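You operate a simulated robot arm through the tools that you are given. There is no shell and no other tool.

Carry out the task below with a simulated robot arm. There is one attempt and no reset: what you move stays moved.

Task
Test the rye on the tester, then grind it into the mill's beaker.
Fine: tester dial on its grain, one press; leave the mill dial; grind all, spill none; mill off after.

Only the result counts: the job must be done as asked and must still hold three seconds after the hand-in. Knocking over, shifting, dropping, spilling or breaking anything else fails it.

Robot
A 7-joint arm with a two-finger parallel gripper, fixed in place. Base frame: the origin is at the foot of the arm, x ahead of it, y to its left, z up; the work surface is at about z = 850. Readings come in mm, degrees, newtons and seconds.
Its first joint turns from -149.0 to 149.0 degrees. Payload 3.43 kg.
Tool frame: the origin (TCP) lies between the finger pads and is the grasp point; the fingertips stand 30 mm ahead of it; z points along the fingers, y is the line along which they close. Largest opening 94 mm; finger width 28, thickness 10; the body of the gripper, 50 by 96 mm, starts 55 mm behind the TCP.
Orientation is that of the tool frame in the base frame, as a unit quaternion [x, y, z, w]. With the fingers straight down and closing along the base's y, the tool's x points along the base's -x, its y along +y and its z along -z.

Tools
- The arm moves only by the tool play_rows. Its arguments are lists of equal length, an entry for each row: "hand": the finger opening in mm, from 0 to 94; "travel": the shift along the tool's x, y, z in mm, a list of three; "rot": the turn, a rotation vector about the tool's x, y, z in degrees, a list of three. In form: {"hand": [hand, ...], "travel": [[dx, dy, dz], ...], "rot": [[wx, wy, wz], ...]}. A call has 1 to 20 rows; each row shifts and turns the commanded pose from where the row before left it, along the tool's axes as they then stand. Each row takes 0.2 s and may step no farther than 50 mm and 8.6 degrees from the row before; otherwise, or with a gripper value out of range, the whole call is refused. A pose out of reach is approached as far as the arm can. The call stops where the force on the tool passes 40 N (or 10 N more than at its start, if that is more) or the arm is blocked; 0.2 s more then pass. The fingers move at their own pace (about 45 mm/s each) and stop on an object; they squeeze with about 21 N. The grip force told is the motor's: it shows also when the fingers shut on nothing. Time passes only in rows, and 0.2 s behind the last, so rows that do not move let the fingers close. The reply holds the time, the measured pose of the TCP, the force on the tool along the base axes, the opening and the grip force, in the units named above and with some noise, with the torque about the TCP (base axes, N m) and any sound that the robot's microphone picked up.
- Cameras (640 x 400 px; columns grow to the right, rows downward): "scene" is fixed at [49, -648.1, 1635.9]; the picture's right is [0.54, -0.84, 0.00], its down [-0.37, -0.24, -0.90] and it looks along [0.76, 0.48, -0.44] (base axes); focal length 326 px, centre (320, 200). "wrist" rides on the gripper at [76, 14, -102] in the tool frame; the picture's right is [-0.18, 0.98, 0.00], its down [-0.75, -0.14, -0.64] and it looks along [-0.63, -0.12, 0.77] (tool axes); focal length 243 px, centre (320, 200). There is no depth. A picture from a camera that has moved, and an enlarged one, comes with that camera's place and axes in the base frame and with its lens.
- snapshot(camera): a new picture of that camera. The clock stands still meanwhile.
- zoom(camera, box): a new picture of the part [left, top, right, bottom] of that camera's present view, enlarged. The clock stands still meanwhile.
- finish_job(): hands the job in; it is judged then, once.

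Places have to be worked out from the pictures, the camera data and where the tool is seen. Open the gripper and draw the arm clear of the work before you hand the job in, unless the task says otherwise.

The tools are called after "Call:" as a command line: name --argument value ..., lists and objects as JSON in quotes. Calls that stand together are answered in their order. play_rows: Moves the arm, as the interface text tells. Its arguments: {"type":"object","properties":{"hand":{"type":"array"},"travel":{"type":"array"},"rot":{"type":"array"}},"required":["hand","travel","rot"]} The other tools are called the same way: snapshot (camera) takes a picture; zoom (camera, box) takes an enlarged picture of a part of a camera's view; finish_job () hands the job in.

At the start:

```text
t: 0.0
tcp_pos: [980.5, -116.5, 1175.3]
tcp_rot: [0.0, 1.0, 0.0, 0.0]
contact_force: [0.2, -0.5, -0.2]
ft_torque: [0.01, 0.02, 0.01]
grip_width: 93.9
finger_force: 0.0
```

scene: 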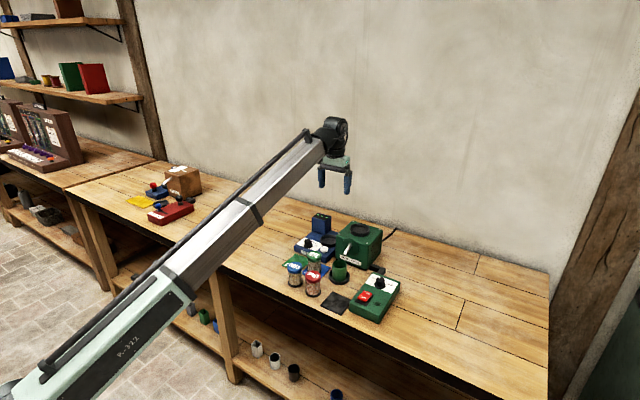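
wrist: 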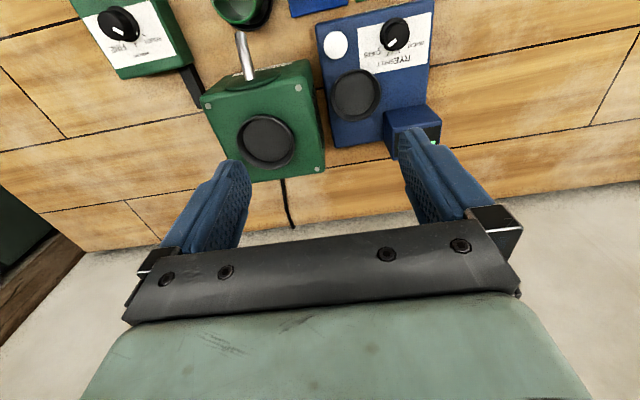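

I'll start by looking closely at the work area in the scene and wrist views.

Call:
zoom --camera "scene" --box '[270, 200, 420, 330]'

Call:
zoom --camera "wrist" --box '[60, 0, 460, 190]'

Call:
zoom --camera "scene" --box '[110, 150, 230, 240]'

```text
3.08 times, centred on (345, 265) of scene
camera zoom: at [49.0, -648.1, 1635.9], right [0.54, -0.84, 0.0], down [-0.37, -0.24, -0.9], along [0.76, 0.48, -0.44], focal length 1003 px, centre (243, 0)
```

zoom: 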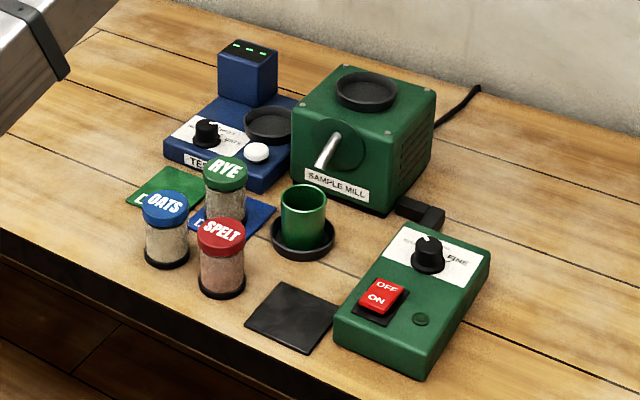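

```text
1.60 times, centred on (260, 95) of wrist
camera zoom: at [905.0, -101.2, 1278.7], right [0.18, 0.98, 0.0], down [0.75, -0.14, 0.64], along [0.63, -0.12, -0.77], focal length 388 px, centre (416, 368)
```

zoom: 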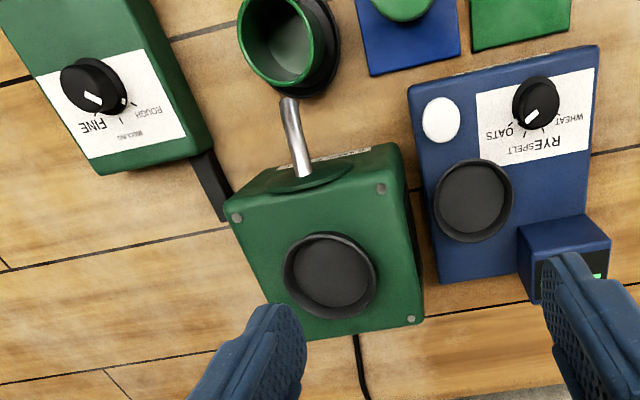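

```text
4.44 times, centred on (170, 195) of scene
camera zoom: at [49.0, -648.1, 1635.9], right [0.54, -0.84, 0.0], down [-0.37, -0.24, -0.9], along [0.76, 0.48, -0.44], focal length 1448 px, centre (987, 222)
```

zoom: 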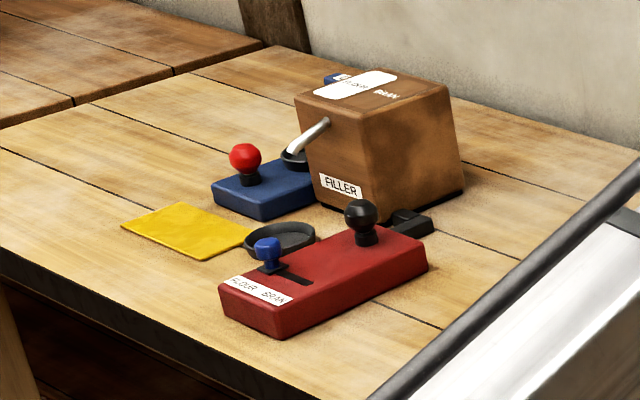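

The rye jar seems to be at about (870, -105), with the mill and tester behind it. I'll draw the hand back towards the base, staying high, so the wrist camera sees the jars and dials from nearer.

Call:
play_rows --hand '[94, 94, 94, 94, 94, 94, 94, 94, 94]' --travel '[[40, 0, 0], [40, 0, 0], [40, 0, 0], [40, 0, 10], [40, 0, 10], [40, 0, 20], [40, 0, 20], [20, 0, 15], [0, 0, 0]]' --rot '[[0, 0, 0], [0, 0, 0], [0, 0, 0], [0, 0, 0], [0, 0, 0], [0, 0, 0], [0, 0, 0], [0, 0, 0], [0, 0, 0]]'

Call:
snapshot --camera "wrist"

Call:
snapshot --camera "scene"

```text
t: 0.8
tcp_pos: [864.7, -115.6, 1176.4]
tcp_rot: [0.002, 1.0, 0.0, 0.005]
contact_force: [8.2, -1.1, -12.6]
ft_torque: [-0.22, -0.05, -0.15]
grip_width: 94.1
finger_force: 0.0
stopped in row 4: the force on the tool passed its limit at 51 N (the readings are from after the stop); the commanded pose is now the measured one
```

```text
taken
camera wrist: at [786.7, -100.9, 1278.5], right [0.19, 0.98, 0.0], down [0.75, -0.14, 0.65], along [0.64, -0.12, -0.76], focal length 243 px, centre (320, 200)
```

wrist: 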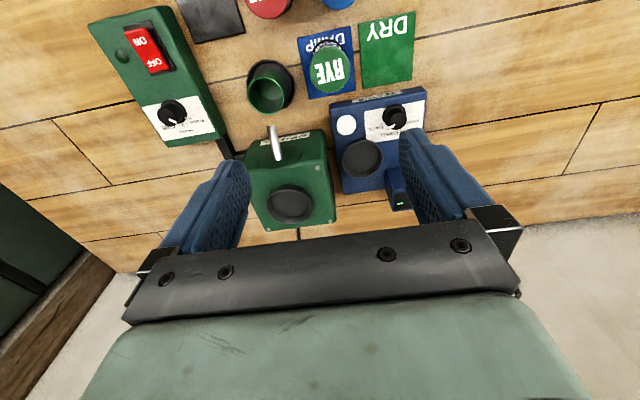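

```text
taken
```

scene: 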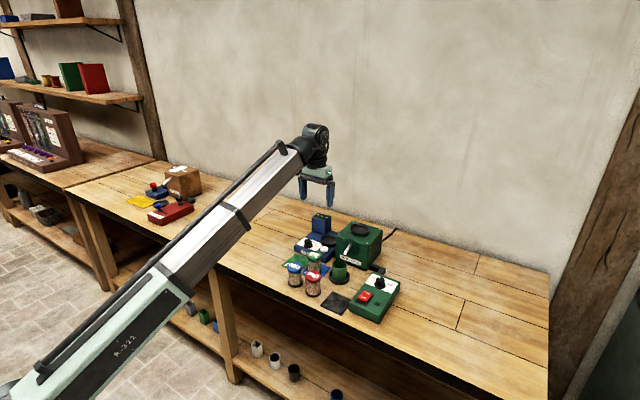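

The stop came in free space, so it was likely from the quick start. I'll move more gently and keep withdrawing towards the base.

Call:
play_rows --hand '[94, 94, 94, 94, 94, 94, 94, 94, 94, 94]' --travel '[[5, 0, 0], [10, 0, 3], [18, 0, 6], [24, 0, 10], [26, 0, 12], [26, 0, 12], [24, 0, 10], [16, 0, 6], [8, 0, 3], [0, 0, 0]]' --rot '[[0, 0, 0], [0, 0, 0], [0, 0, 0], [0, 0, 0], [0, 0, 0], [0, 0, 0], [0, 0, 0], [0, 0, 0], [0, 0, 0], [0, 0, 0]]'

Call:
snapshot --camera "wrist"

```text
t: 1.5
tcp_pos: [848.1, -114.3, 1173.8]
tcp_rot: [0.003, 1.0, -0.002, 0.008]
contact_force: [7.8, -0.9, -14.9]
ft_torque: [-0.22, -0.04, -0.12]
grip_width: 94.2
finger_force: 0.0
stopped in row 3: the force on the tool passed its limit at 43 N (the readings are from after the stop); the commanded pose is now the measured one
```

```text
taken
camera wrist: at [771.0, -99.8, 1275.4], right [0.19, 0.98, 0.0], down [0.74, -0.14, 0.65], along [0.64, -0.12, -0.76], focal length 243 px, centre (320, 200)
```

wrist: 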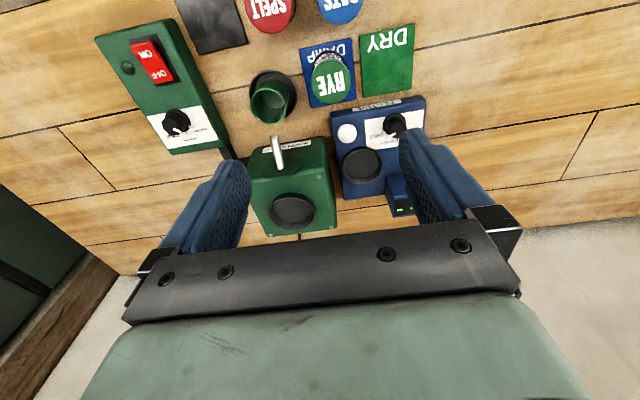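

The reading still shows about 16 N pushing the hand forward and down, as if it is pressing against something. I'll check the arm in the scene view before I move again.

Call:
zoom --camera "scene" --box '[220, 90, 400, 220]'

Call:
play_rows --hand '[94, 94]' --travel '[[0, 0, 0], [0, 0, 0]]' --rot '[[0, 0, 0], [0, 0, 0]]'

```text
3.08 times, centred on (310, 155) of scene
camera zoom: at [49.0, -648.1, 1635.9], right [0.54, -0.84, 0.0], down [-0.37, -0.24, -0.9], along [0.76, 0.48, -0.44], focal length 1003 px, centre (351, 338)
```

zoom: 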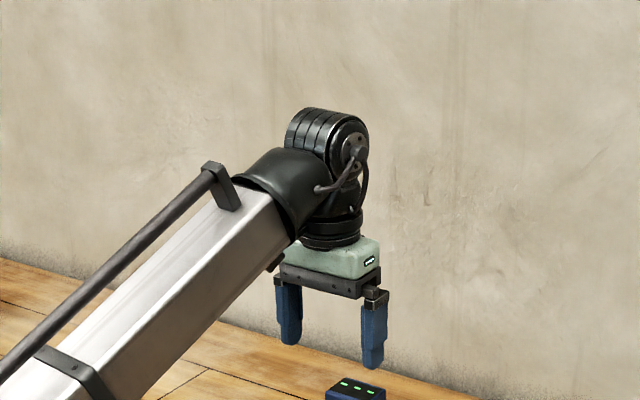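

```text
t: 2.1
tcp_pos: [848.6, -114.9, 1173.9]
tcp_rot: [0.003, 1.0, -0.002, 0.007]
contact_force: [11.5, -1.9, -22.5]
ft_torque: [-0.26, -0.38, -0.11]
grip_width: 94.1
finger_force: 0.0
```

The zoom shows the gripper body folded against the forearm, so retracting this high isn't possible. I'll ease forward, come down to open the wrist, and only then draw back.

Call:
play_rows --hand '[94, 94, 94, 94, 94, 94, 94, 94]' --travel '[[-6, 0, 0], [-12, 0, 4], [-10, 0, 10], [0, 0, 16], [0, 0, 20], [0, 0, 20], [0, 0, 14], [0, 0, 6]]' --rot '[[0, 0, 0], [0, 0, 0], [0, 0, 0], [0, 0, 0], [0, 0, 0], [0, 0, 0], [0, 0, 0], [0, 0, 0]]'

Call:
zoom --camera "scene" --box '[220, 90, 400, 220]'

```text
t: 3.9
tcp_pos: [876.9, -115.1, 1083.1]
tcp_rot: [0.003, 1.0, -0.001, 0.006]
contact_force: [0.1, 0.1, 0.4]
ft_torque: [-0.01, -0.05, -0.02]
grip_width: 94.0
finger_force: 0.0
```

```text
3.08 times, centred on (310, 155) of scene
camera zoom: at [49.0, -648.1, 1635.9], right [0.54, -0.84, 0.0], down [-0.37, -0.24, -0.9], along [0.76, 0.48, -0.44], focal length 1003 px, centre (351, 338)
```

zoom: 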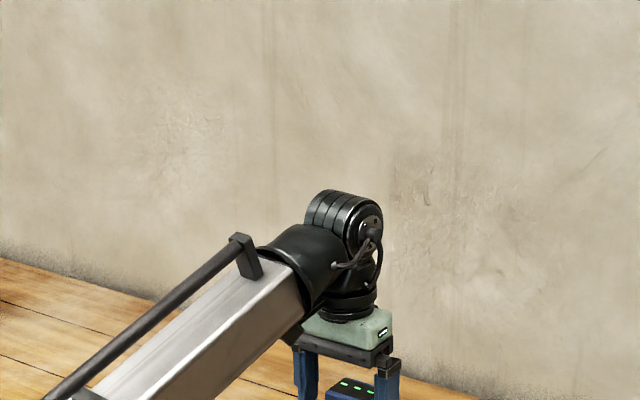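

The forces are now near zero. I'll draw back gently at this height, watching the force reading.

Call:
play_rows --hand '[94, 94, 94, 94, 94, 94, 94]' --travel '[[6, 0, 0], [12, 0, 2], [18, 0, 4], [18, 0, 4], [12, 0, 2], [6, 0, 0], [0, 0, 0]]' --rot '[[0, 0, 0], [0, 0, 0], [0, 0, 0], [0, 0, 0], [0, 0, 0], [0, 0, 0], [0, 0, 0]]'

Call:
snapshot --camera "wrist"

Call:
zoom --camera "wrist" --box '[300, 0, 460, 220]'

Call:
zoom --camera "wrist" --box '[60, 0, 300, 200]'

```text
t: 5.5
tcp_pos: [806.8, -116.7, 1070.3]
tcp_rot: [0.003, 1.0, -0.002, 0.006]
contact_force: [-1.1, 0.4, 0.8]
ft_torque: [-0.01, -0.01, 0.0]
grip_width: 94.1
finger_force: 0.1
```

```text
taken
camera wrist: at [729.8, -100.9, 1172.0], right [0.19, 0.98, 0.0], down [0.74, -0.14, 0.65], along [0.64, -0.12, -0.76], focal length 243 px, centre (320, 200)
```

wrist: 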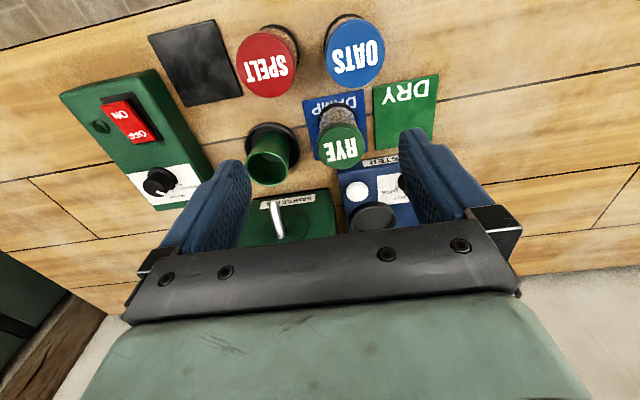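

```text
1.82 times, centred on (380, 110) of wrist
camera zoom: at [729.8, -100.9, 1172.0], right [0.19, 0.98, 0.0], down [0.74, -0.14, 0.65], along [0.64, -0.12, -0.76], focal length 441 px, centre (211, 364)
```

zoom: 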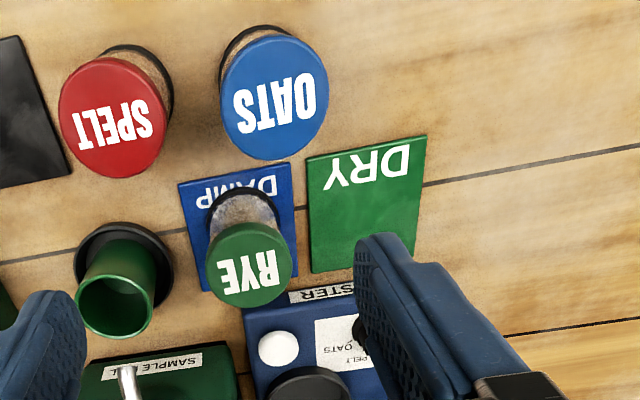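

```text
2.00 times, centred on (180, 100) of wrist
camera zoom: at [729.8, -100.9, 1172.0], right [0.19, 0.98, 0.0], down [0.74, -0.14, 0.65], along [0.64, -0.12, -0.76], focal length 485 px, centre (600, 400)
```

zoom: 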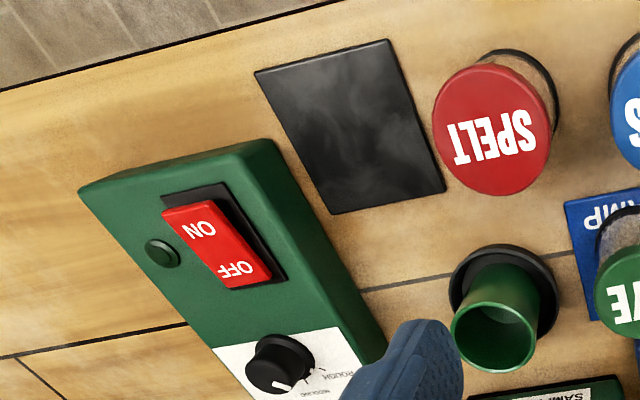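

Mats marked DAMP and DRY, three jars with named lids, and a plain black pad are visible. I'll zoom in on the jars, the dial and the spout with beaker from the scene camera.

Call:
zoom --camera "scene" --box '[280, 245, 330, 300]'

Call:
zoom --camera "scene" --box '[290, 210, 350, 255]'

Call:
zoom --camera "scene" --box '[325, 215, 405, 285]'

Call:
zoom --camera "scene" --box '[345, 260, 405, 325]'

```text
7.27 times, centred on (305, 272) of scene
camera zoom: at [49.0, -648.1, 1635.9], right [0.54, -0.84, 0.0], down [-0.37, -0.24, -0.9], along [0.76, 0.48, -0.44], focal length 2370 px, centre (429, -327)
```

zoom: 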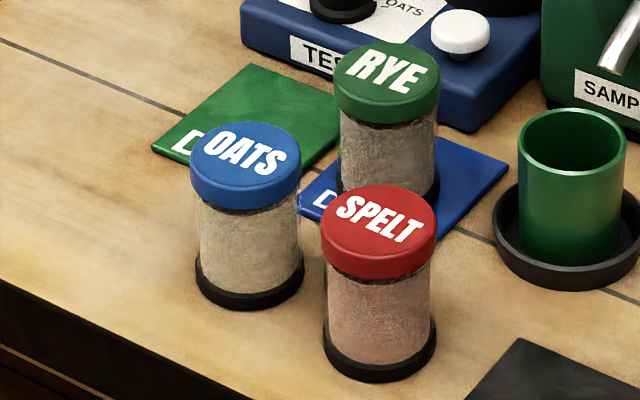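

```text
8.89 times, centred on (320, 232) of scene
camera zoom: at [49.0, -648.1, 1635.9], right [0.54, -0.84, 0.0], down [-0.37, -0.24, -0.9], along [0.76, 0.48, -0.44], focal length 2896 px, centre (320, -89)
```

zoom: 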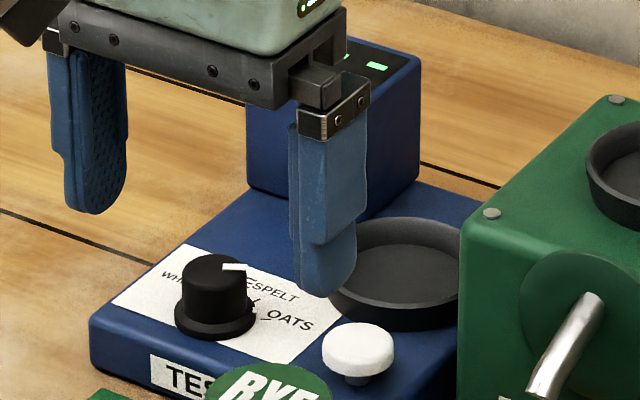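

```text
5.71 times, centred on (365, 250) of scene
camera zoom: at [49.0, -648.1, 1635.9], right [0.54, -0.84, 0.0], down [-0.37, -0.24, -0.9], along [0.76, 0.48, -0.44], focal length 1862 px, centre (63, -86)
```

zoom: 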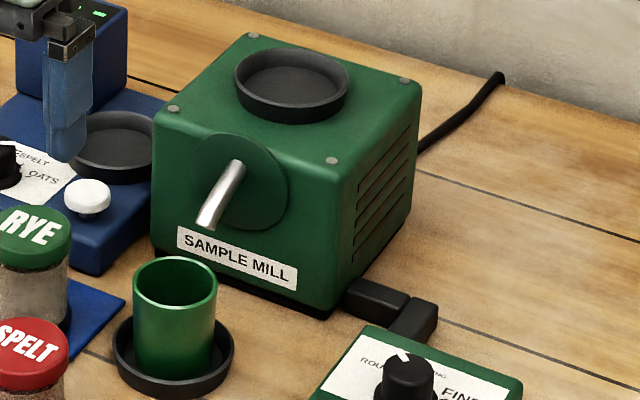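

```text
6.15 times, centred on (375, 292) of scene
camera zoom: at [49.0, -648.1, 1635.9], right [0.54, -0.84, 0.0], down [-0.37, -0.24, -0.9], along [0.76, 0.48, -0.44], focal length 2005 px, centre (-18, -369)
```

zoom: 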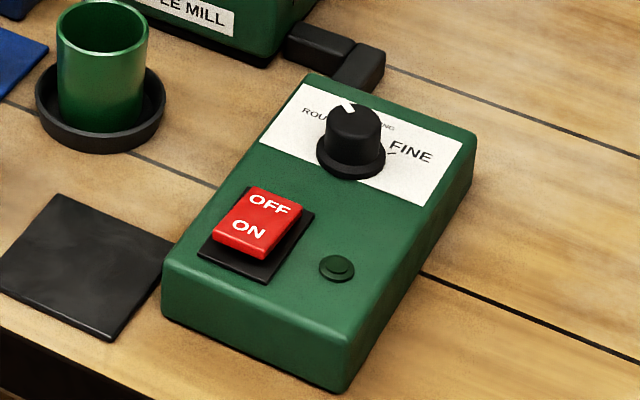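

I'll move the hand so the wrist camera looks squarely at the tester dial between the fingers.

Call:
play_rows --hand '[94, 94, 94, 94, 94, 94, 94, 94]' --travel '[[-5, 6, -1], [-10, 12, -2], [-14, 16, -2], [-15, 18, -2], [-14, 17, -2], [-10, 12, -1], [-5, 6, 0], [0, 0, 0]]' --rot '[[0, 0, 0], [0, 0, 0], [0, 0, 0], [0, 0, 0], [0, 0, 0], [0, 0, 0], [0, 0, 0], [0, 0, 0]]'

Call:
snapshot --camera "wrist"

Call:
zoom --camera "wrist" --box '[270, 90, 430, 190]'

```text
t: 7.3
tcp_pos: [879.1, -28.9, 1080.2]
tcp_rot: [0.002, 1.0, -0.001, 0.007]
contact_force: [0.2, -0.3, -0.4]
ft_torque: [0.0, 0.01, -0.03]
grip_width: 94.3
finger_force: 0.1
```

```text
taken
camera wrist: at [801.6, -12.5, 1182.6], right [0.19, 0.98, 0.0], down [0.74, -0.14, 0.65], along [0.64, -0.12, -0.76], focal length 243 px, centre (320, 200)
```

wrist: 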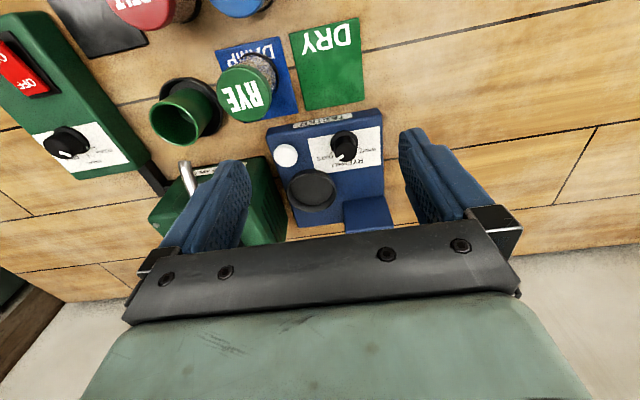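

```text
4.00 times, centred on (350, 140) of wrist
camera zoom: at [801.6, -12.5, 1182.6], right [0.19, 0.98, 0.0], down [0.74, -0.14, 0.65], along [0.64, -0.12, -0.76], focal length 970 px, centre (200, 440)
```

zoom: 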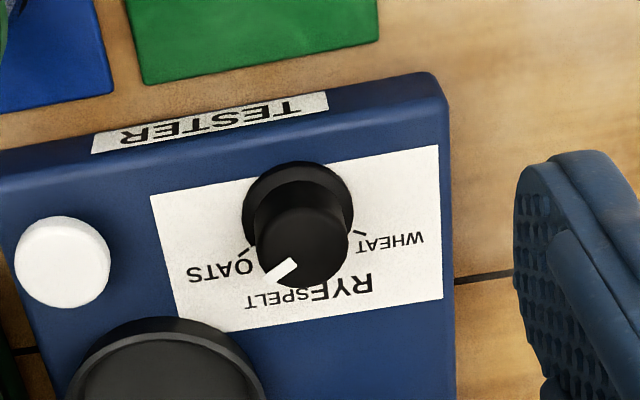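

The dial mark looks to point at OATS, about 54° to the right of forward, with RYE about 72° counter-clockwise (seen from above) from there. I'll zoom in on the rye jar, the dial and the spout/beaker from here.

Call:
zoom --camera "wrist" --box '[210, 40, 310, 130]'

Call:
zoom --camera "wrist" --box '[320, 120, 380, 170]'

Call:
zoom --camera "wrist" --box '[140, 60, 260, 200]'

Call:
zoom --camera "scene" --box '[299, 246, 319, 272]'

```text
4.44 times, centred on (260, 85) of wrist
camera zoom: at [801.6, -12.5, 1182.6], right [0.19, 0.98, 0.0], down [0.74, -0.14, 0.65], along [0.64, -0.12, -0.76], focal length 1078 px, centre (587, 711)
```

zoom: 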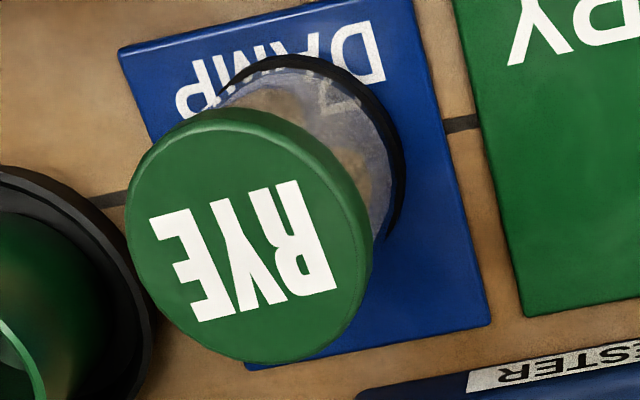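

```text
8.00 times, centred on (350, 145) of wrist
camera zoom: at [801.6, -12.5, 1182.6], right [0.19, 0.98, 0.0], down [0.74, -0.14, 0.65], along [0.64, -0.12, -0.76], focal length 1941 px, centre (80, 640)
```

zoom: 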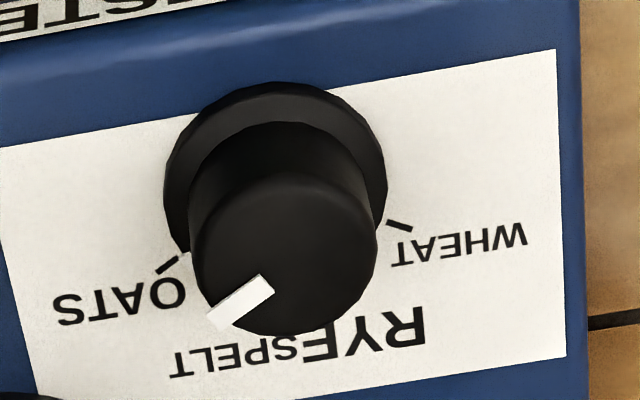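

```text
2.86 times, centred on (200, 130) of wrist
camera zoom: at [801.6, -12.5, 1182.6], right [0.19, 0.98, 0.0], down [0.74, -0.14, 0.65], along [0.64, -0.12, -0.76], focal length 693 px, centre (663, 400)
```

zoom: 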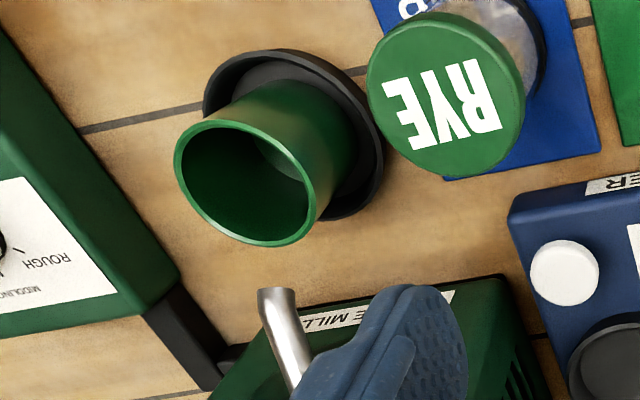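

```text
15.38 times, centred on (309, 259) of scene
camera zoom: at [49.0, -648.1, 1635.9], right [0.54, -0.84, 0.0], down [-0.37, -0.24, -0.9], along [0.76, 0.48, -0.44], focal length 5013 px, centre (489, -708)
```

zoom: 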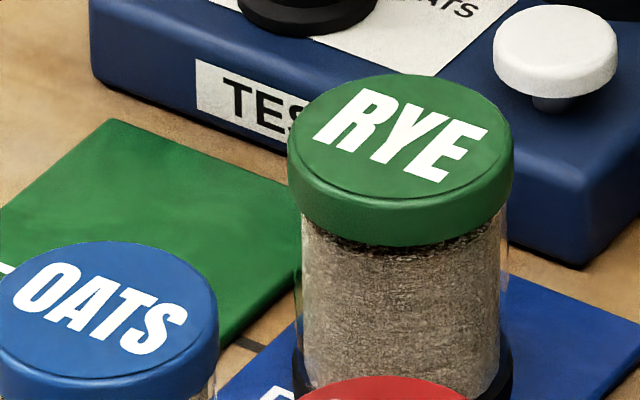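

The zoom confirms the mark on OATS (about −54°), with the knob axis near (959, −8) and its top near z≈908. I'll come above the knob and turn the hand −36°, so that a later +72° turn stays balanced around the middle.

Call:
play_rows --hand '[94, 80, 70, 60, 60, 60, 60, 60, 60, 60, 60, 60]' --travel '[[-5, 1, 5], [-10, 3, 10], [-15, 4, 15], [-17, 5, 17], [-16, 4, 16], [-11, 2.5, 11], [-6, 1, 6], [0, 0, 0], [0, 0, 0], [0, 0, 0], [0, 0, 0], [0, 0, 0]]' --rot '[[0, 0, 0], [0, 0, 0], [0, 0, 0], [0, 0, 4], [0, 0, 6], [0, 0, 7], [0, 0, 7], [0, 0, 6], [0, 0, 4], [0, 0, 2], [0, 0, 0], [0, 0, 0]]'

Call:
snapshot --camera "wrist"

Call:
zoom --camera "scene" --box '[280, 180, 400, 260]'

```text
t: 9.9
tcp_pos: [960.1, -12.5, 1003.4]
tcp_rot: [0.311, 0.95, 0.0, 0.006]
contact_force: [-0.5, -0.1, 0.5]
ft_torque: [-0.02, -0.02, -0.02]
grip_width: 60.1
finger_force: 0.1
```

```text
taken
camera wrist: at [905.2, 44.7, 1104.4], right [0.73, 0.68, 0.01], down [0.52, -0.56, 0.65], along [0.45, -0.47, -0.76], focal length 243 px, centre (320, 200)
```

wrist: 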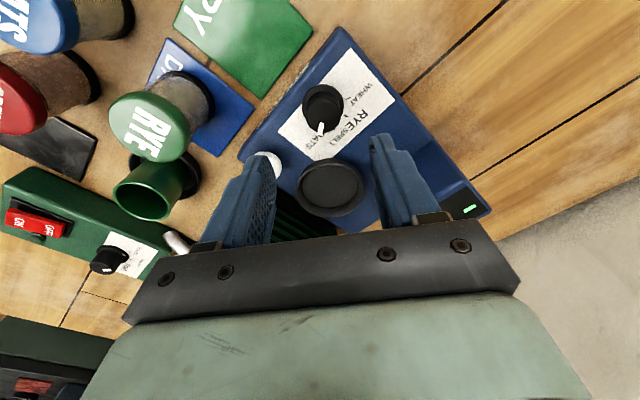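

```text
5.00 times, centred on (340, 220) of scene
camera zoom: at [49.0, -648.1, 1635.9], right [0.54, -0.84, 0.0], down [-0.37, -0.24, -0.9], along [0.76, 0.48, -0.44], focal length 1629 px, centre (220, 100)
```

zoom: 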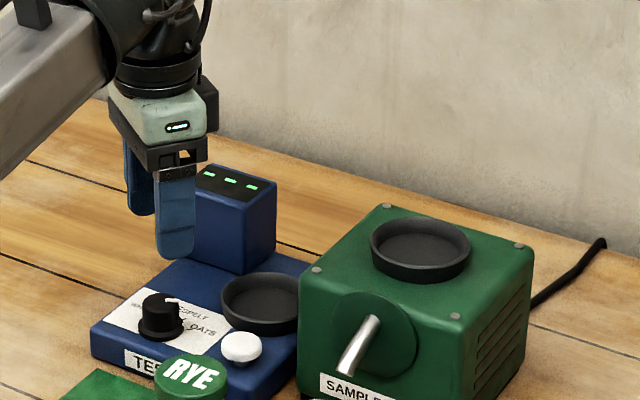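

The hand is above the knob and turned. I'll zoom to check the alignment and the knob height more exactly.

Call:
zoom --camera "wrist" --box '[280, 60, 380, 140]'

Call:
zoom --camera "scene" --box '[290, 200, 340, 260]'

```text
5.00 times, centred on (330, 100) of wrist
camera zoom: at [905.2, 44.7, 1104.4], right [0.73, 0.68, 0.01], down [0.52, -0.56, 0.65], along [0.45, -0.47, -0.76], focal length 1213 px, centre (270, 700)
```

zoom: 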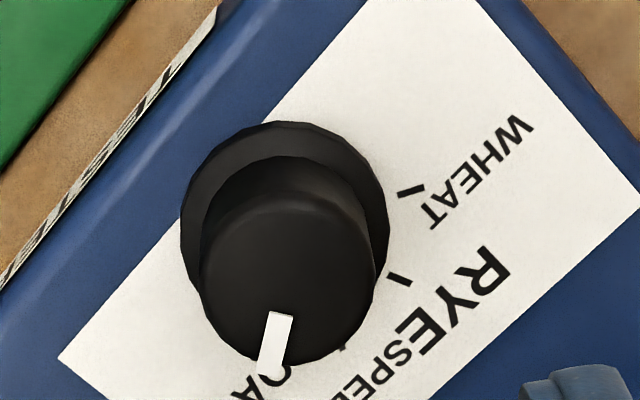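

```text
6.67 times, centred on (315, 230) of scene
camera zoom: at [49.0, -648.1, 1635.9], right [0.54, -0.84, 0.0], down [-0.37, -0.24, -0.9], along [0.76, 0.48, -0.44], focal length 2172 px, centre (353, 0)
```

zoom: 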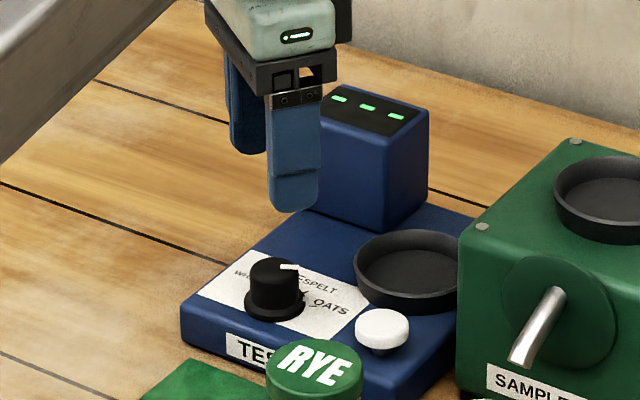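

The knob axis comes out at about (960.5, −9), and the ticks fit ±18° and ±54°. I'll centre over it, descend around the knob and close the fingers.

Call:
play_rows --hand '[60, 60, 60, 60, 60, 60, 60, 60, 60, 50, 40, 30, 20, 15, 15]' --travel '[[1.75, 3, 5], [0, 0, 12], [0, 0, 16], [0, 0, 16], [0, 0, 14], [0, 0, 11], [0, 0, 7], [0, 0, 4], [0, 0, 0], [0, 0, 0], [0, 0, 0], [0, 0, 0], [0, 0, 0], [0, 0, 0], [0, 0, 0]]' --rot '[[0, 0, 0], [0, 0, 0], [0, 0, 0], [0, 0, 0], [0, 0, 0], [0, 0, 0], [0, 0, 0], [0, 0, 0], [0, 0, 0], [0, 0, 0], [0, 0, 0], [0, 0, 0], [0, 0, 0], [0, 0, 0], [0, 0, 0]]'

Call:
snapshot --camera "wrist"

Call:
zoom --camera "scene" --box '[280, 200, 350, 260]'

```text
t: 13.1
tcp_pos: [962.0, -11.2, 918.0]
tcp_rot: [0.31, 0.951, 0.001, 0.007]
contact_force: [6.8, 9.5, 1.8]
ft_torque: [0.33, -0.21, -0.01]
grip_width: 29.2
finger_force: 45.3
```

```text
taken
camera wrist: at [907.7, 46.6, 1019.9], right [0.73, 0.68, 0.01], down [0.52, -0.56, 0.65], along [0.45, -0.47, -0.76], focal length 243 px, centre (320, 200)
```

wrist: 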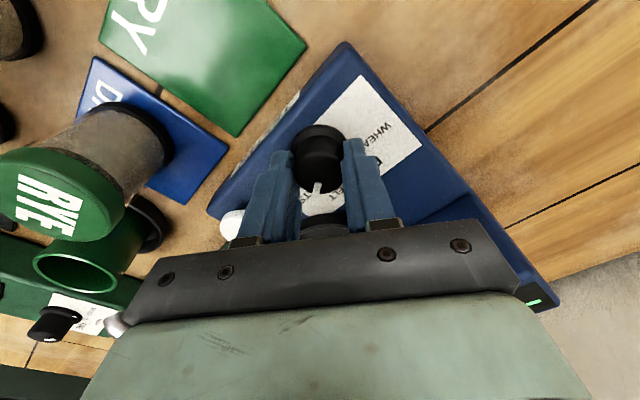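

```text
6.67 times, centred on (315, 230) of scene
camera zoom: at [49.0, -648.1, 1635.9], right [0.54, -0.84, 0.0], down [-0.37, -0.24, -0.9], along [0.76, 0.48, -0.44], focal length 2172 px, centre (353, 0)
```

zoom: 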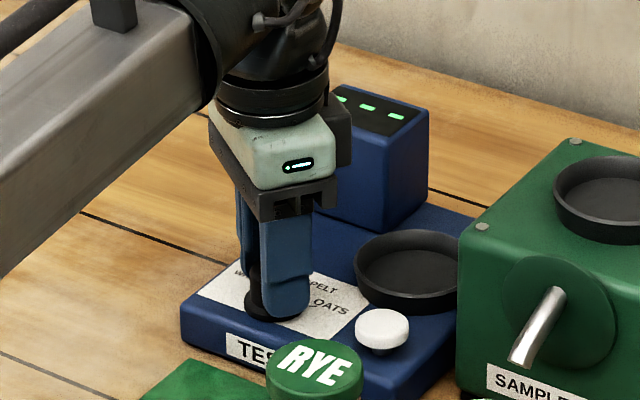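

The knob is gripped (29 mm), but a side force of about 12 N shows I'm a little off its axis. I'll loosen, shift about 2 mm and grip again.

Call:
play_rows --hand '[40, 40, 40, 30, 20, 15, 15, 15]' --travel '[[0, 0, 0], [2.3, 1.5, 0], [0, 0, 0], [0, 0, 0], [0, 0, 0], [0, 0, 0], [0, 0, 0], [0, 0, 0]]' --rot '[[0, 0, 0], [0, 0, 0], [0, 0, 0], [0, 0, 0], [0, 0, 0], [0, 0, 0], [0, 0, 0], [0, 0, 0]]'

```text
t: 14.9
tcp_pos: [960.0, -7.9, 918.1]
tcp_rot: [0.311, 0.95, -0.001, 0.006]
contact_force: [-8.0, -9.8, -3.1]
ft_torque: [-0.33, 0.23, -0.01]
grip_width: 29.3
finger_force: 45.3
```

The force flipped sign, so the axis lies about halfway. I'll shift back 0.8 mm, regrip, and turn the knob +72° (counter-clockwise seen from above) to RYE.

Call:
play_rows --hand '[40, 40, 30, 20, 15, 15, 15, 15, 15, 15, 15, 15, 15, 15, 15, 15, 15, 15]' --travel '[[0, 0, 0], [0, -0.8, 0], [0, 0, 0], [0, 0, 0], [0, 0, 0], [0, 0, 0], [0, 0, 0], [0, 0, 0], [0, 0, 0], [0, 0, 0], [0, 0, 0], [0, 0, 0], [0, 0, 0], [0, 0, 0], [0, 0, 0], [0, 0, 0], [0, 0, 0], [0, 0, 0]]' --rot '[[0, 0, 0], [0, 0, 0], [0, 0, 0], [0, 0, 0], [0, 0, 0], [0, 0, 0], [0, 0, -3], [0, 0, -6], [0, 0, -8], [0, 0, -8], [0, 0, -8], [0, 0, -8], [0, 0, -8], [0, 0, -8], [0, 0, -7], [0, 0, -5], [0, 0, -3], [0, 0, 0]]'

Call:
snapshot --camera "wrist"

```text
t: 18.7
tcp_pos: [959.9, -11.4, 919.2]
tcp_rot: [-0.307, 0.952, -0.007, 0.005]
contact_force: [-11.4, -33.9, -0.4]
ft_torque: [-0.25, 0.06, -0.04]
grip_width: 29.1
finger_force: 45.1
```

```text
taken
camera wrist: at [888.6, -42.6, 1020.6], right [-0.42, 0.91, -0.01], down [0.69, 0.33, 0.65], along [0.59, 0.27, -0.76], focal length 243 px, centre (320, 200)
```

wrist: 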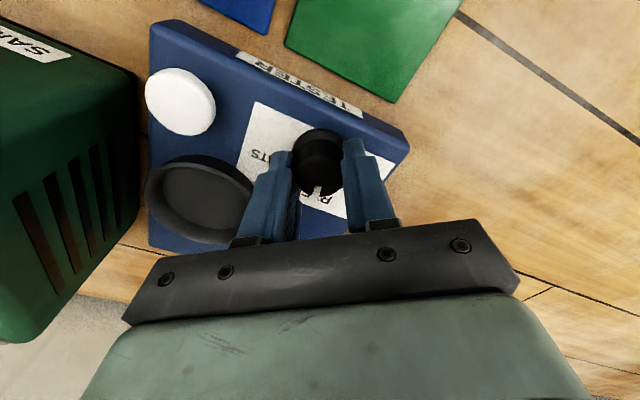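

The turn went through but a side force built up, so I'll open, rise straight up and check the dial mark.

Call:
play_rows --hand '[40, 60, 60, 60, 60, 60, 60, 60]' --travel '[[0, 0, 0], [0, 0, 0], [0, 0, -5], [0, 0, -15], [0, 0, -20], [0, 0, -20], [0, 0, -15], [0, 0, -8]]' --rot '[[0, 0, 0], [0, 0, 0], [0, 0, 0], [0, 0, 0], [0, 0, 0], [0, 0, 0], [0, 0, 0], [0, 0, 0]]'

Call:
snapshot --camera "wrist"

Call:
zoom --camera "wrist" --box '[270, 70, 370, 150]'

Call:
zoom --camera "scene" --box '[290, 200, 340, 260]'

```text
t: 20.5
tcp_pos: [961.8, -7.3, 1001.7]
tcp_rot: [-0.307, 0.952, -0.005, 0.006]
contact_force: [-0.3, -0.1, 0.0]
ft_torque: [0.02, 0.02, -0.05]
grip_width: 60.2
finger_force: 0.0
```

```text
taken
camera wrist: at [889.7, -40.0, 1103.8], right [-0.42, 0.91, -0.01], down [0.69, 0.33, 0.65], along [0.59, 0.27, -0.76], focal length 243 px, centre (320, 200)
```

wrist: 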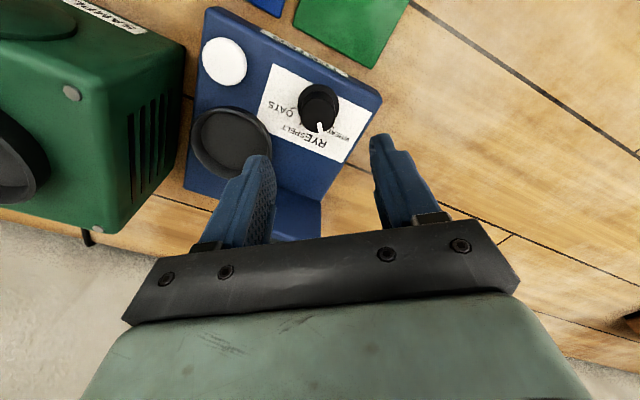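

```text
5.00 times, centred on (320, 110) of wrist
camera zoom: at [889.7, -40.0, 1103.8], right [-0.42, 0.91, -0.01], down [0.69, 0.33, 0.65], along [0.59, 0.27, -0.76], focal length 1213 px, centre (320, 650)
```

zoom: 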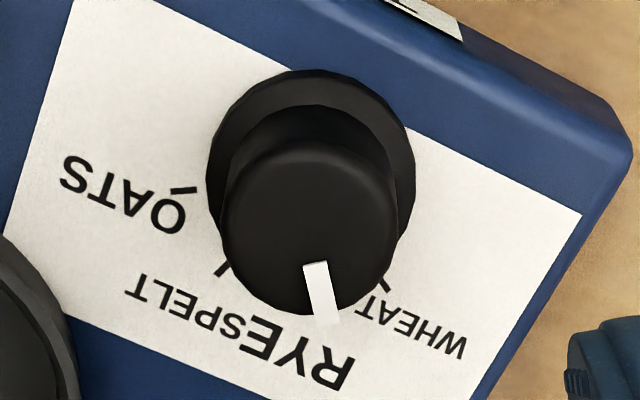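

```text
6.67 times, centred on (315, 230) of scene
camera zoom: at [49.0, -648.1, 1635.9], right [0.54, -0.84, 0.0], down [-0.37, -0.24, -0.9], along [0.76, 0.48, -0.44], focal length 2172 px, centre (353, 0)
```

zoom: 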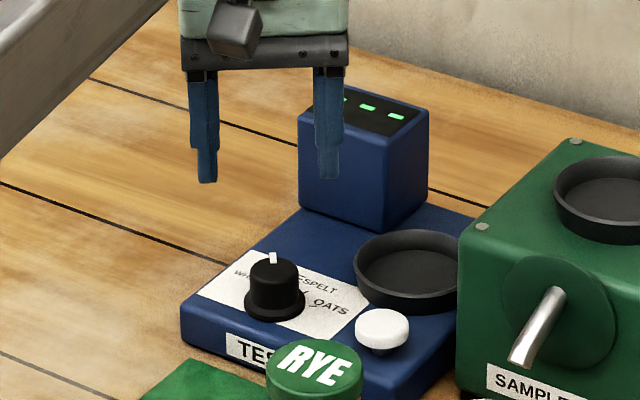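

The mark now stands at about +36°, past RYE (+18°) and short of WHEAT (+54°), since the knob rolled a bit in the grip. The force readings put the true axis near (962.5, −11), so I'll centre there, regrip and turn back about 17°.

Call:
play_rows --hand '[60, 60, 60, 60, 60, 60, 60, 50, 40, 30, 20, 15, 15, 15, 15]' --travel '[[1.5, -3.3, 5], [0, 0, 15], [0, 0, 18], [0, 0, 18], [0, 0, 15], [0, 0, 9], [0, 0, 4], [0, 0, 0], [0, 0, 0], [0, 0, 0], [0, 0, 0], [0, 0, 0], [0, 0, 0], [0, 0, 0], [0, 0, 0]]' --rot '[[0, 0, 0], [0, 0, 0], [0, 0, 0], [0, 0, 0], [0, 0, 0], [0, 0, 0], [0, 0, 0], [0, 0, 0], [0, 0, 0], [0, 0, 0], [0, 0, 0], [0, 0, 0], [0, 0, 0], [0, 0, 0], [0, 0, 0]]'

```text
t: 23.7
tcp_pos: [960.3, -11.3, 917.4]
tcp_rot: [-0.308, 0.951, -0.001, 0.004]
contact_force: [-15.5, 21.2, -1.1]
ft_torque: [0.42, 0.69, 0.06]
grip_width: 29.5
finger_force: 45.3
```

A side force of about 26 N along the closing line puts the axis nearer (960.3, −9.3). I'll loosen, shift about 2 mm and grip again.

Call:
play_rows --hand '[40, 40, 40, 30, 20, 15, 15, 15]' --travel '[[0, 0, 0], [0.8, 2.0, 0], [0, 0, 0], [0, 0, 0], [0, 0, 0], [0, 0, 0], [0, 0, 0], [0, 0, 0]]' --rot '[[0, 0, 0], [0, 0, 0], [0, 0, 0], [0, 0, 0], [0, 0, 0], [0, 0, 0], [0, 0, 0], [0, 0, 0]]'

```text
t: 25.5
tcp_pos: [959.1, -12.0, 917.3]
tcp_rot: [-0.307, 0.952, -0.004, 0.006]
contact_force: [1.3, -0.4, 9.2]
ft_torque: [0.09, 0.05, 0.0]
grip_width: 30.1
finger_force: 13.3
```

The side force is gone. I'll let the fingers finish closing and then turn −17°.

Call:
play_rows --hand '[15, 15, 15, 15, 15, 15, 15]' --travel '[[0, 0, 0], [0, 0, 0], [0, 0, 0], [0, 0, 0], [0, 0, 0], [0, 0, 0], [0, 0, 0]]' --rot '[[0, 0, 0], [0, 0, 2], [0, 0, 5], [0, 0, 5], [0, 0, 4], [0, 0, 1], [0, 0, 0]]'

Call:
play_rows --hand '[40, 60, 60, 60, 60, 60, 60, 60]' --travel '[[0, 0, 0], [0, 0, 0], [0, 0, -5], [0, 0, -15], [0, 0, -20], [0, 0, -20], [0, 0, -15], [0, 0, -8]]' --rot '[[0, 0, 0], [0, 0, 0], [0, 0, 0], [0, 0, 0], [0, 0, 0], [0, 0, 0], [0, 0, 0], [0, 0, 0]]'

Call:
snapshot --camera "wrist"

Call:
zoom --camera "wrist" --box '[270, 70, 370, 150]'

Call:
zoom --camera "scene" --box '[290, 200, 340, 260]'

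```text
t: 27.1
tcp_pos: [958.1, -11.0, 916.2]
tcp_rot: [-0.161, 0.987, -0.003, 0.007]
contact_force: [7.7, 0.0, 10.9]
ft_torque: [0.15, -0.23, 0.0]
grip_width: 29.9
finger_force: 13.3
```

```text
t: 28.9
tcp_pos: [958.3, -9.2, 999.2]
tcp_rot: [-0.162, 0.987, -0.001, 0.007]
contact_force: [-0.2, -0.1, 0.2]
ft_torque: [0.02, 0.01, 0.03]
grip_width: 60.1
finger_force: 0.0
```

```text
taken
camera wrist: at [880.9, -20.7, 1102.3], right [-0.14, 0.99, 0.0], down [0.75, 0.11, 0.65], along [0.65, 0.09, -0.76], focal length 243 px, centre (320, 200)
```

wrist: 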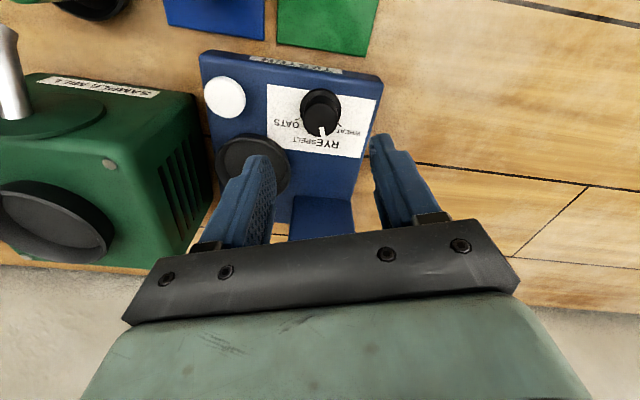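

```text
5.00 times, centred on (320, 110) of wrist
camera zoom: at [880.9, -20.7, 1102.3], right [-0.14, 0.99, 0.0], down [0.75, 0.11, 0.65], along [0.65, 0.09, -0.76], focal length 1213 px, centre (320, 650)
```

zoom: 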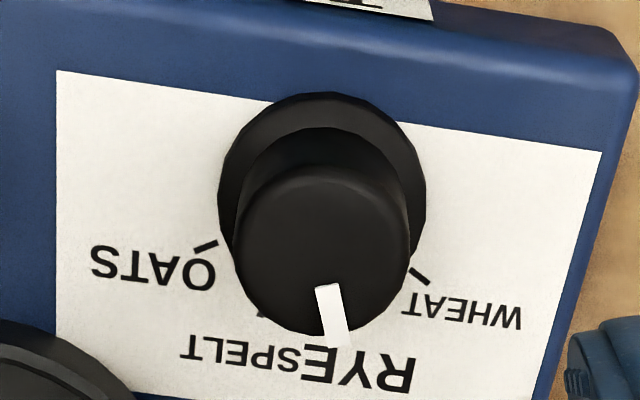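

```text
6.67 times, centred on (315, 230) of scene
camera zoom: at [49.0, -648.1, 1635.9], right [0.54, -0.84, 0.0], down [-0.37, -0.24, -0.9], along [0.76, 0.48, -0.44], focal length 2172 px, centre (353, 0)
```

zoom: 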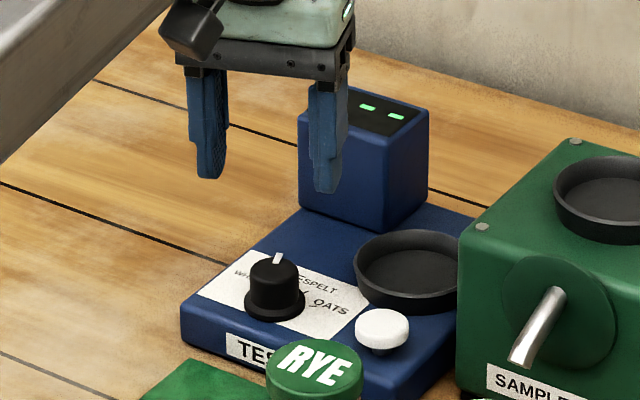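

The dial mark now reads about +18…20°, on RYE. Next I'll square the hand up and move above the rye jar near (868, −107) to see its lid properly.

Call:
play_rows --hand '[60, 70, 80, 80, 80, 80, 80, 80, 80, 80, 80, 80, 80]' --travel '[[0, 0, -5], [0, 0, -8], [0, 0, -8], [0, 0, 0], [6, -6, 0], [12, -13, 0], [16, -18, 0], [18, -20, 0], [16, -18, 0], [13, -14, 0], [6, -6, 0], [3, -3, 0], [0, 0, 0]]' --rot '[[0, 0, 4], [0, 0, 7], [0, 0, 6], [0, 0, 1.6], [0, 0, 0], [0, 0, 0], [0, 0, 0], [0, 0, 0], [0, 0, 0], [0, 0, 0], [0, 0, 0], [0, 0, 0], [0, 0, 0]]'

Call:
snapshot --camera "wrist"

Call:
zoom --camera "wrist" --box '[250, 50, 390, 160]'

Call:
zoom --camera "scene" --box '[270, 180, 360, 300]'

```text
t: 31.7
tcp_pos: [868.6, -109.5, 1019.0]
tcp_rot: [0.0, 1.0, -0.002, 0.006]
contact_force: [0.0, 0.8, -0.4]
ft_torque: [0.0, 0.03, -0.01]
grip_width: 79.9
finger_force: 0.0
```

```text
taken
camera wrist: at [790.0, -94.3, 1121.6], right [0.18, 0.98, 0.0], down [0.75, -0.14, 0.65], along [0.64, -0.12, -0.76], focal length 243 px, centre (320, 200)
```

wrist: 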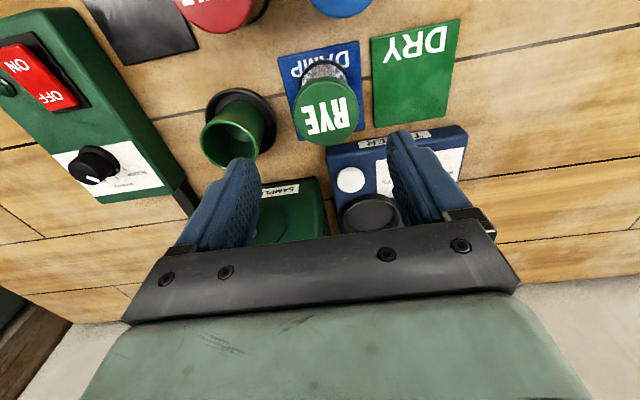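

```text
3.64 times, centred on (320, 105) of wrist
camera zoom: at [790.0, -94.3, 1121.6], right [0.18, 0.98, 0.0], down [0.75, -0.14, 0.65], along [0.64, -0.12, -0.76], focal length 882 px, centre (320, 546)
```

zoom: 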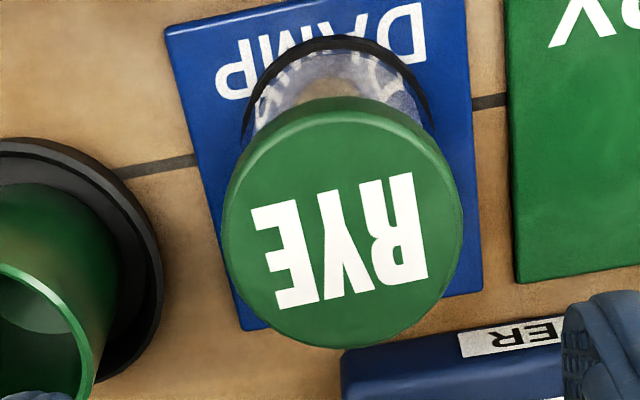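

```text
3.33 times, centred on (315, 240) of scene
camera zoom: at [49.0, -648.1, 1635.9], right [0.54, -0.84, 0.0], down [-0.37, -0.24, -0.9], along [0.76, 0.48, -0.44], focal length 1086 px, centre (337, 67)
```

zoom: 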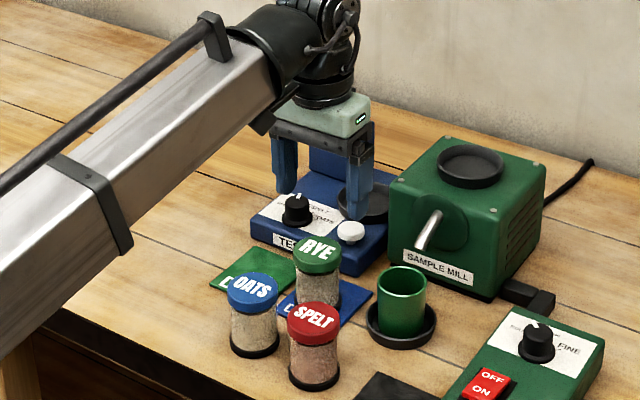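

The rye jar's axis comes out near (866, −104), with a lid about 55 mm wide from z≈905 to 918. I'll come down, take hold of the lid only and see whether it lifts off or carries the jar.

Call:
play_rows --hand '[80, 80, 80, 80, 80, 80, 80, 70, 62, 56, 50, 45, 45, 45]' --travel '[[2.6, 5.5, 5], [0, 0, 14], [0, 0, 18], [0, 0, 18], [0, 0, 16], [0, 0, 11], [0, 0, 5], [0, 0, 0], [0, 0, 0], [0, 0, 0], [0, 0, 0], [0, 0, 0], [0, 0, 0], [0, 0, 0]]' --rot '[[0, 0, 0], [0, 0, 0], [0, 0, 0], [0, 0, 0], [0, 0, 0], [0, 0, 0], [0, 0, 0], [0, 0, 0], [0, 0, 0], [0, 0, 0], [0, 0, 0], [0, 0, 0], [0, 0, 0], [0, 0, 0]]'

Call:
snapshot --camera "wrist"

Call:
zoom --camera "scene" --box '[270, 220, 340, 300]'

```text
t: 34.7
tcp_pos: [866.7, -103.3, 932.2]
tcp_rot: [-0.001, 1.0, -0.002, 0.006]
contact_force: [0.0, 0.1, 0.7]
ft_torque: [0.06, -0.02, -0.06]
grip_width: 53.6
finger_force: 21.3
```

```text
taken
camera wrist: at [789.0, -88.9, 1034.7], right [0.18, 0.98, 0.0], down [0.75, -0.14, 0.65], along [0.64, -0.12, -0.76], focal length 243 px, centre (320, 200)
```

wrist: 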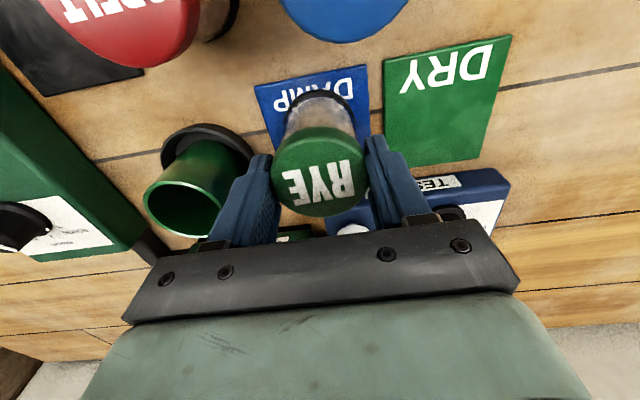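

```text
5.00 times, centred on (305, 260) of scene
camera zoom: at [49.0, -648.1, 1635.9], right [0.54, -0.84, 0.0], down [-0.37, -0.24, -0.9], along [0.76, 0.48, -0.44], focal length 1629 px, centre (395, -100)
```

zoom: 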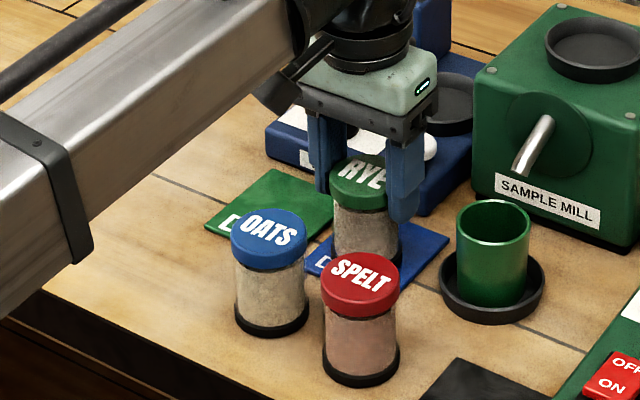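

The lid is held (53.6 mm). I'll lift slowly by 20 mm and read the weight.

Call:
play_rows --hand '[45, 45, 45, 45, 45, 45]' --travel '[[0, 0, -2], [0, 0, -4], [0, 0, -5], [0, 0, -5], [0, 0, -4], [0, 0, 0]]' --rot '[[0, 0, 0], [0, 0, 0], [0, 0, 0], [0, 0, 0], [0, 0, 0], [0, 0, 0]]'

Call:
snapshot --camera "wrist"

Call:
zoom --camera "scene" --box '[270, 220, 340, 300]'

```text
t: 36.1
tcp_pos: [867.0, -103.4, 955.0]
tcp_rot: [-0.001, 1.0, -0.002, 0.006]
contact_force: [0.0, -0.4, -2.4]
ft_torque: [-0.01, 0.0, 0.01]
grip_width: 53.4
finger_force: 20.7
```

```text
taken
camera wrist: at [789.5, -88.8, 1055.3], right [0.18, 0.98, 0.0], down [0.75, -0.14, 0.65], along [0.64, -0.12, -0.76], focal length 243 px, centre (320, 200)
```

wrist: 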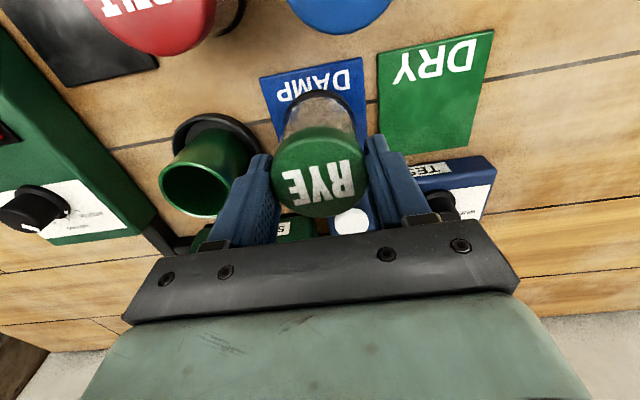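

```text
5.00 times, centred on (305, 260) of scene
camera zoom: at [49.0, -648.1, 1635.9], right [0.54, -0.84, 0.0], down [-0.37, -0.24, -0.9], along [0.76, 0.48, -0.44], focal length 1629 px, centre (395, -100)
```

zoom: 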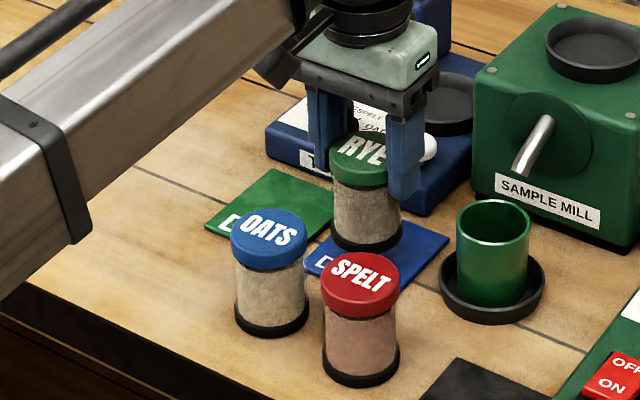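

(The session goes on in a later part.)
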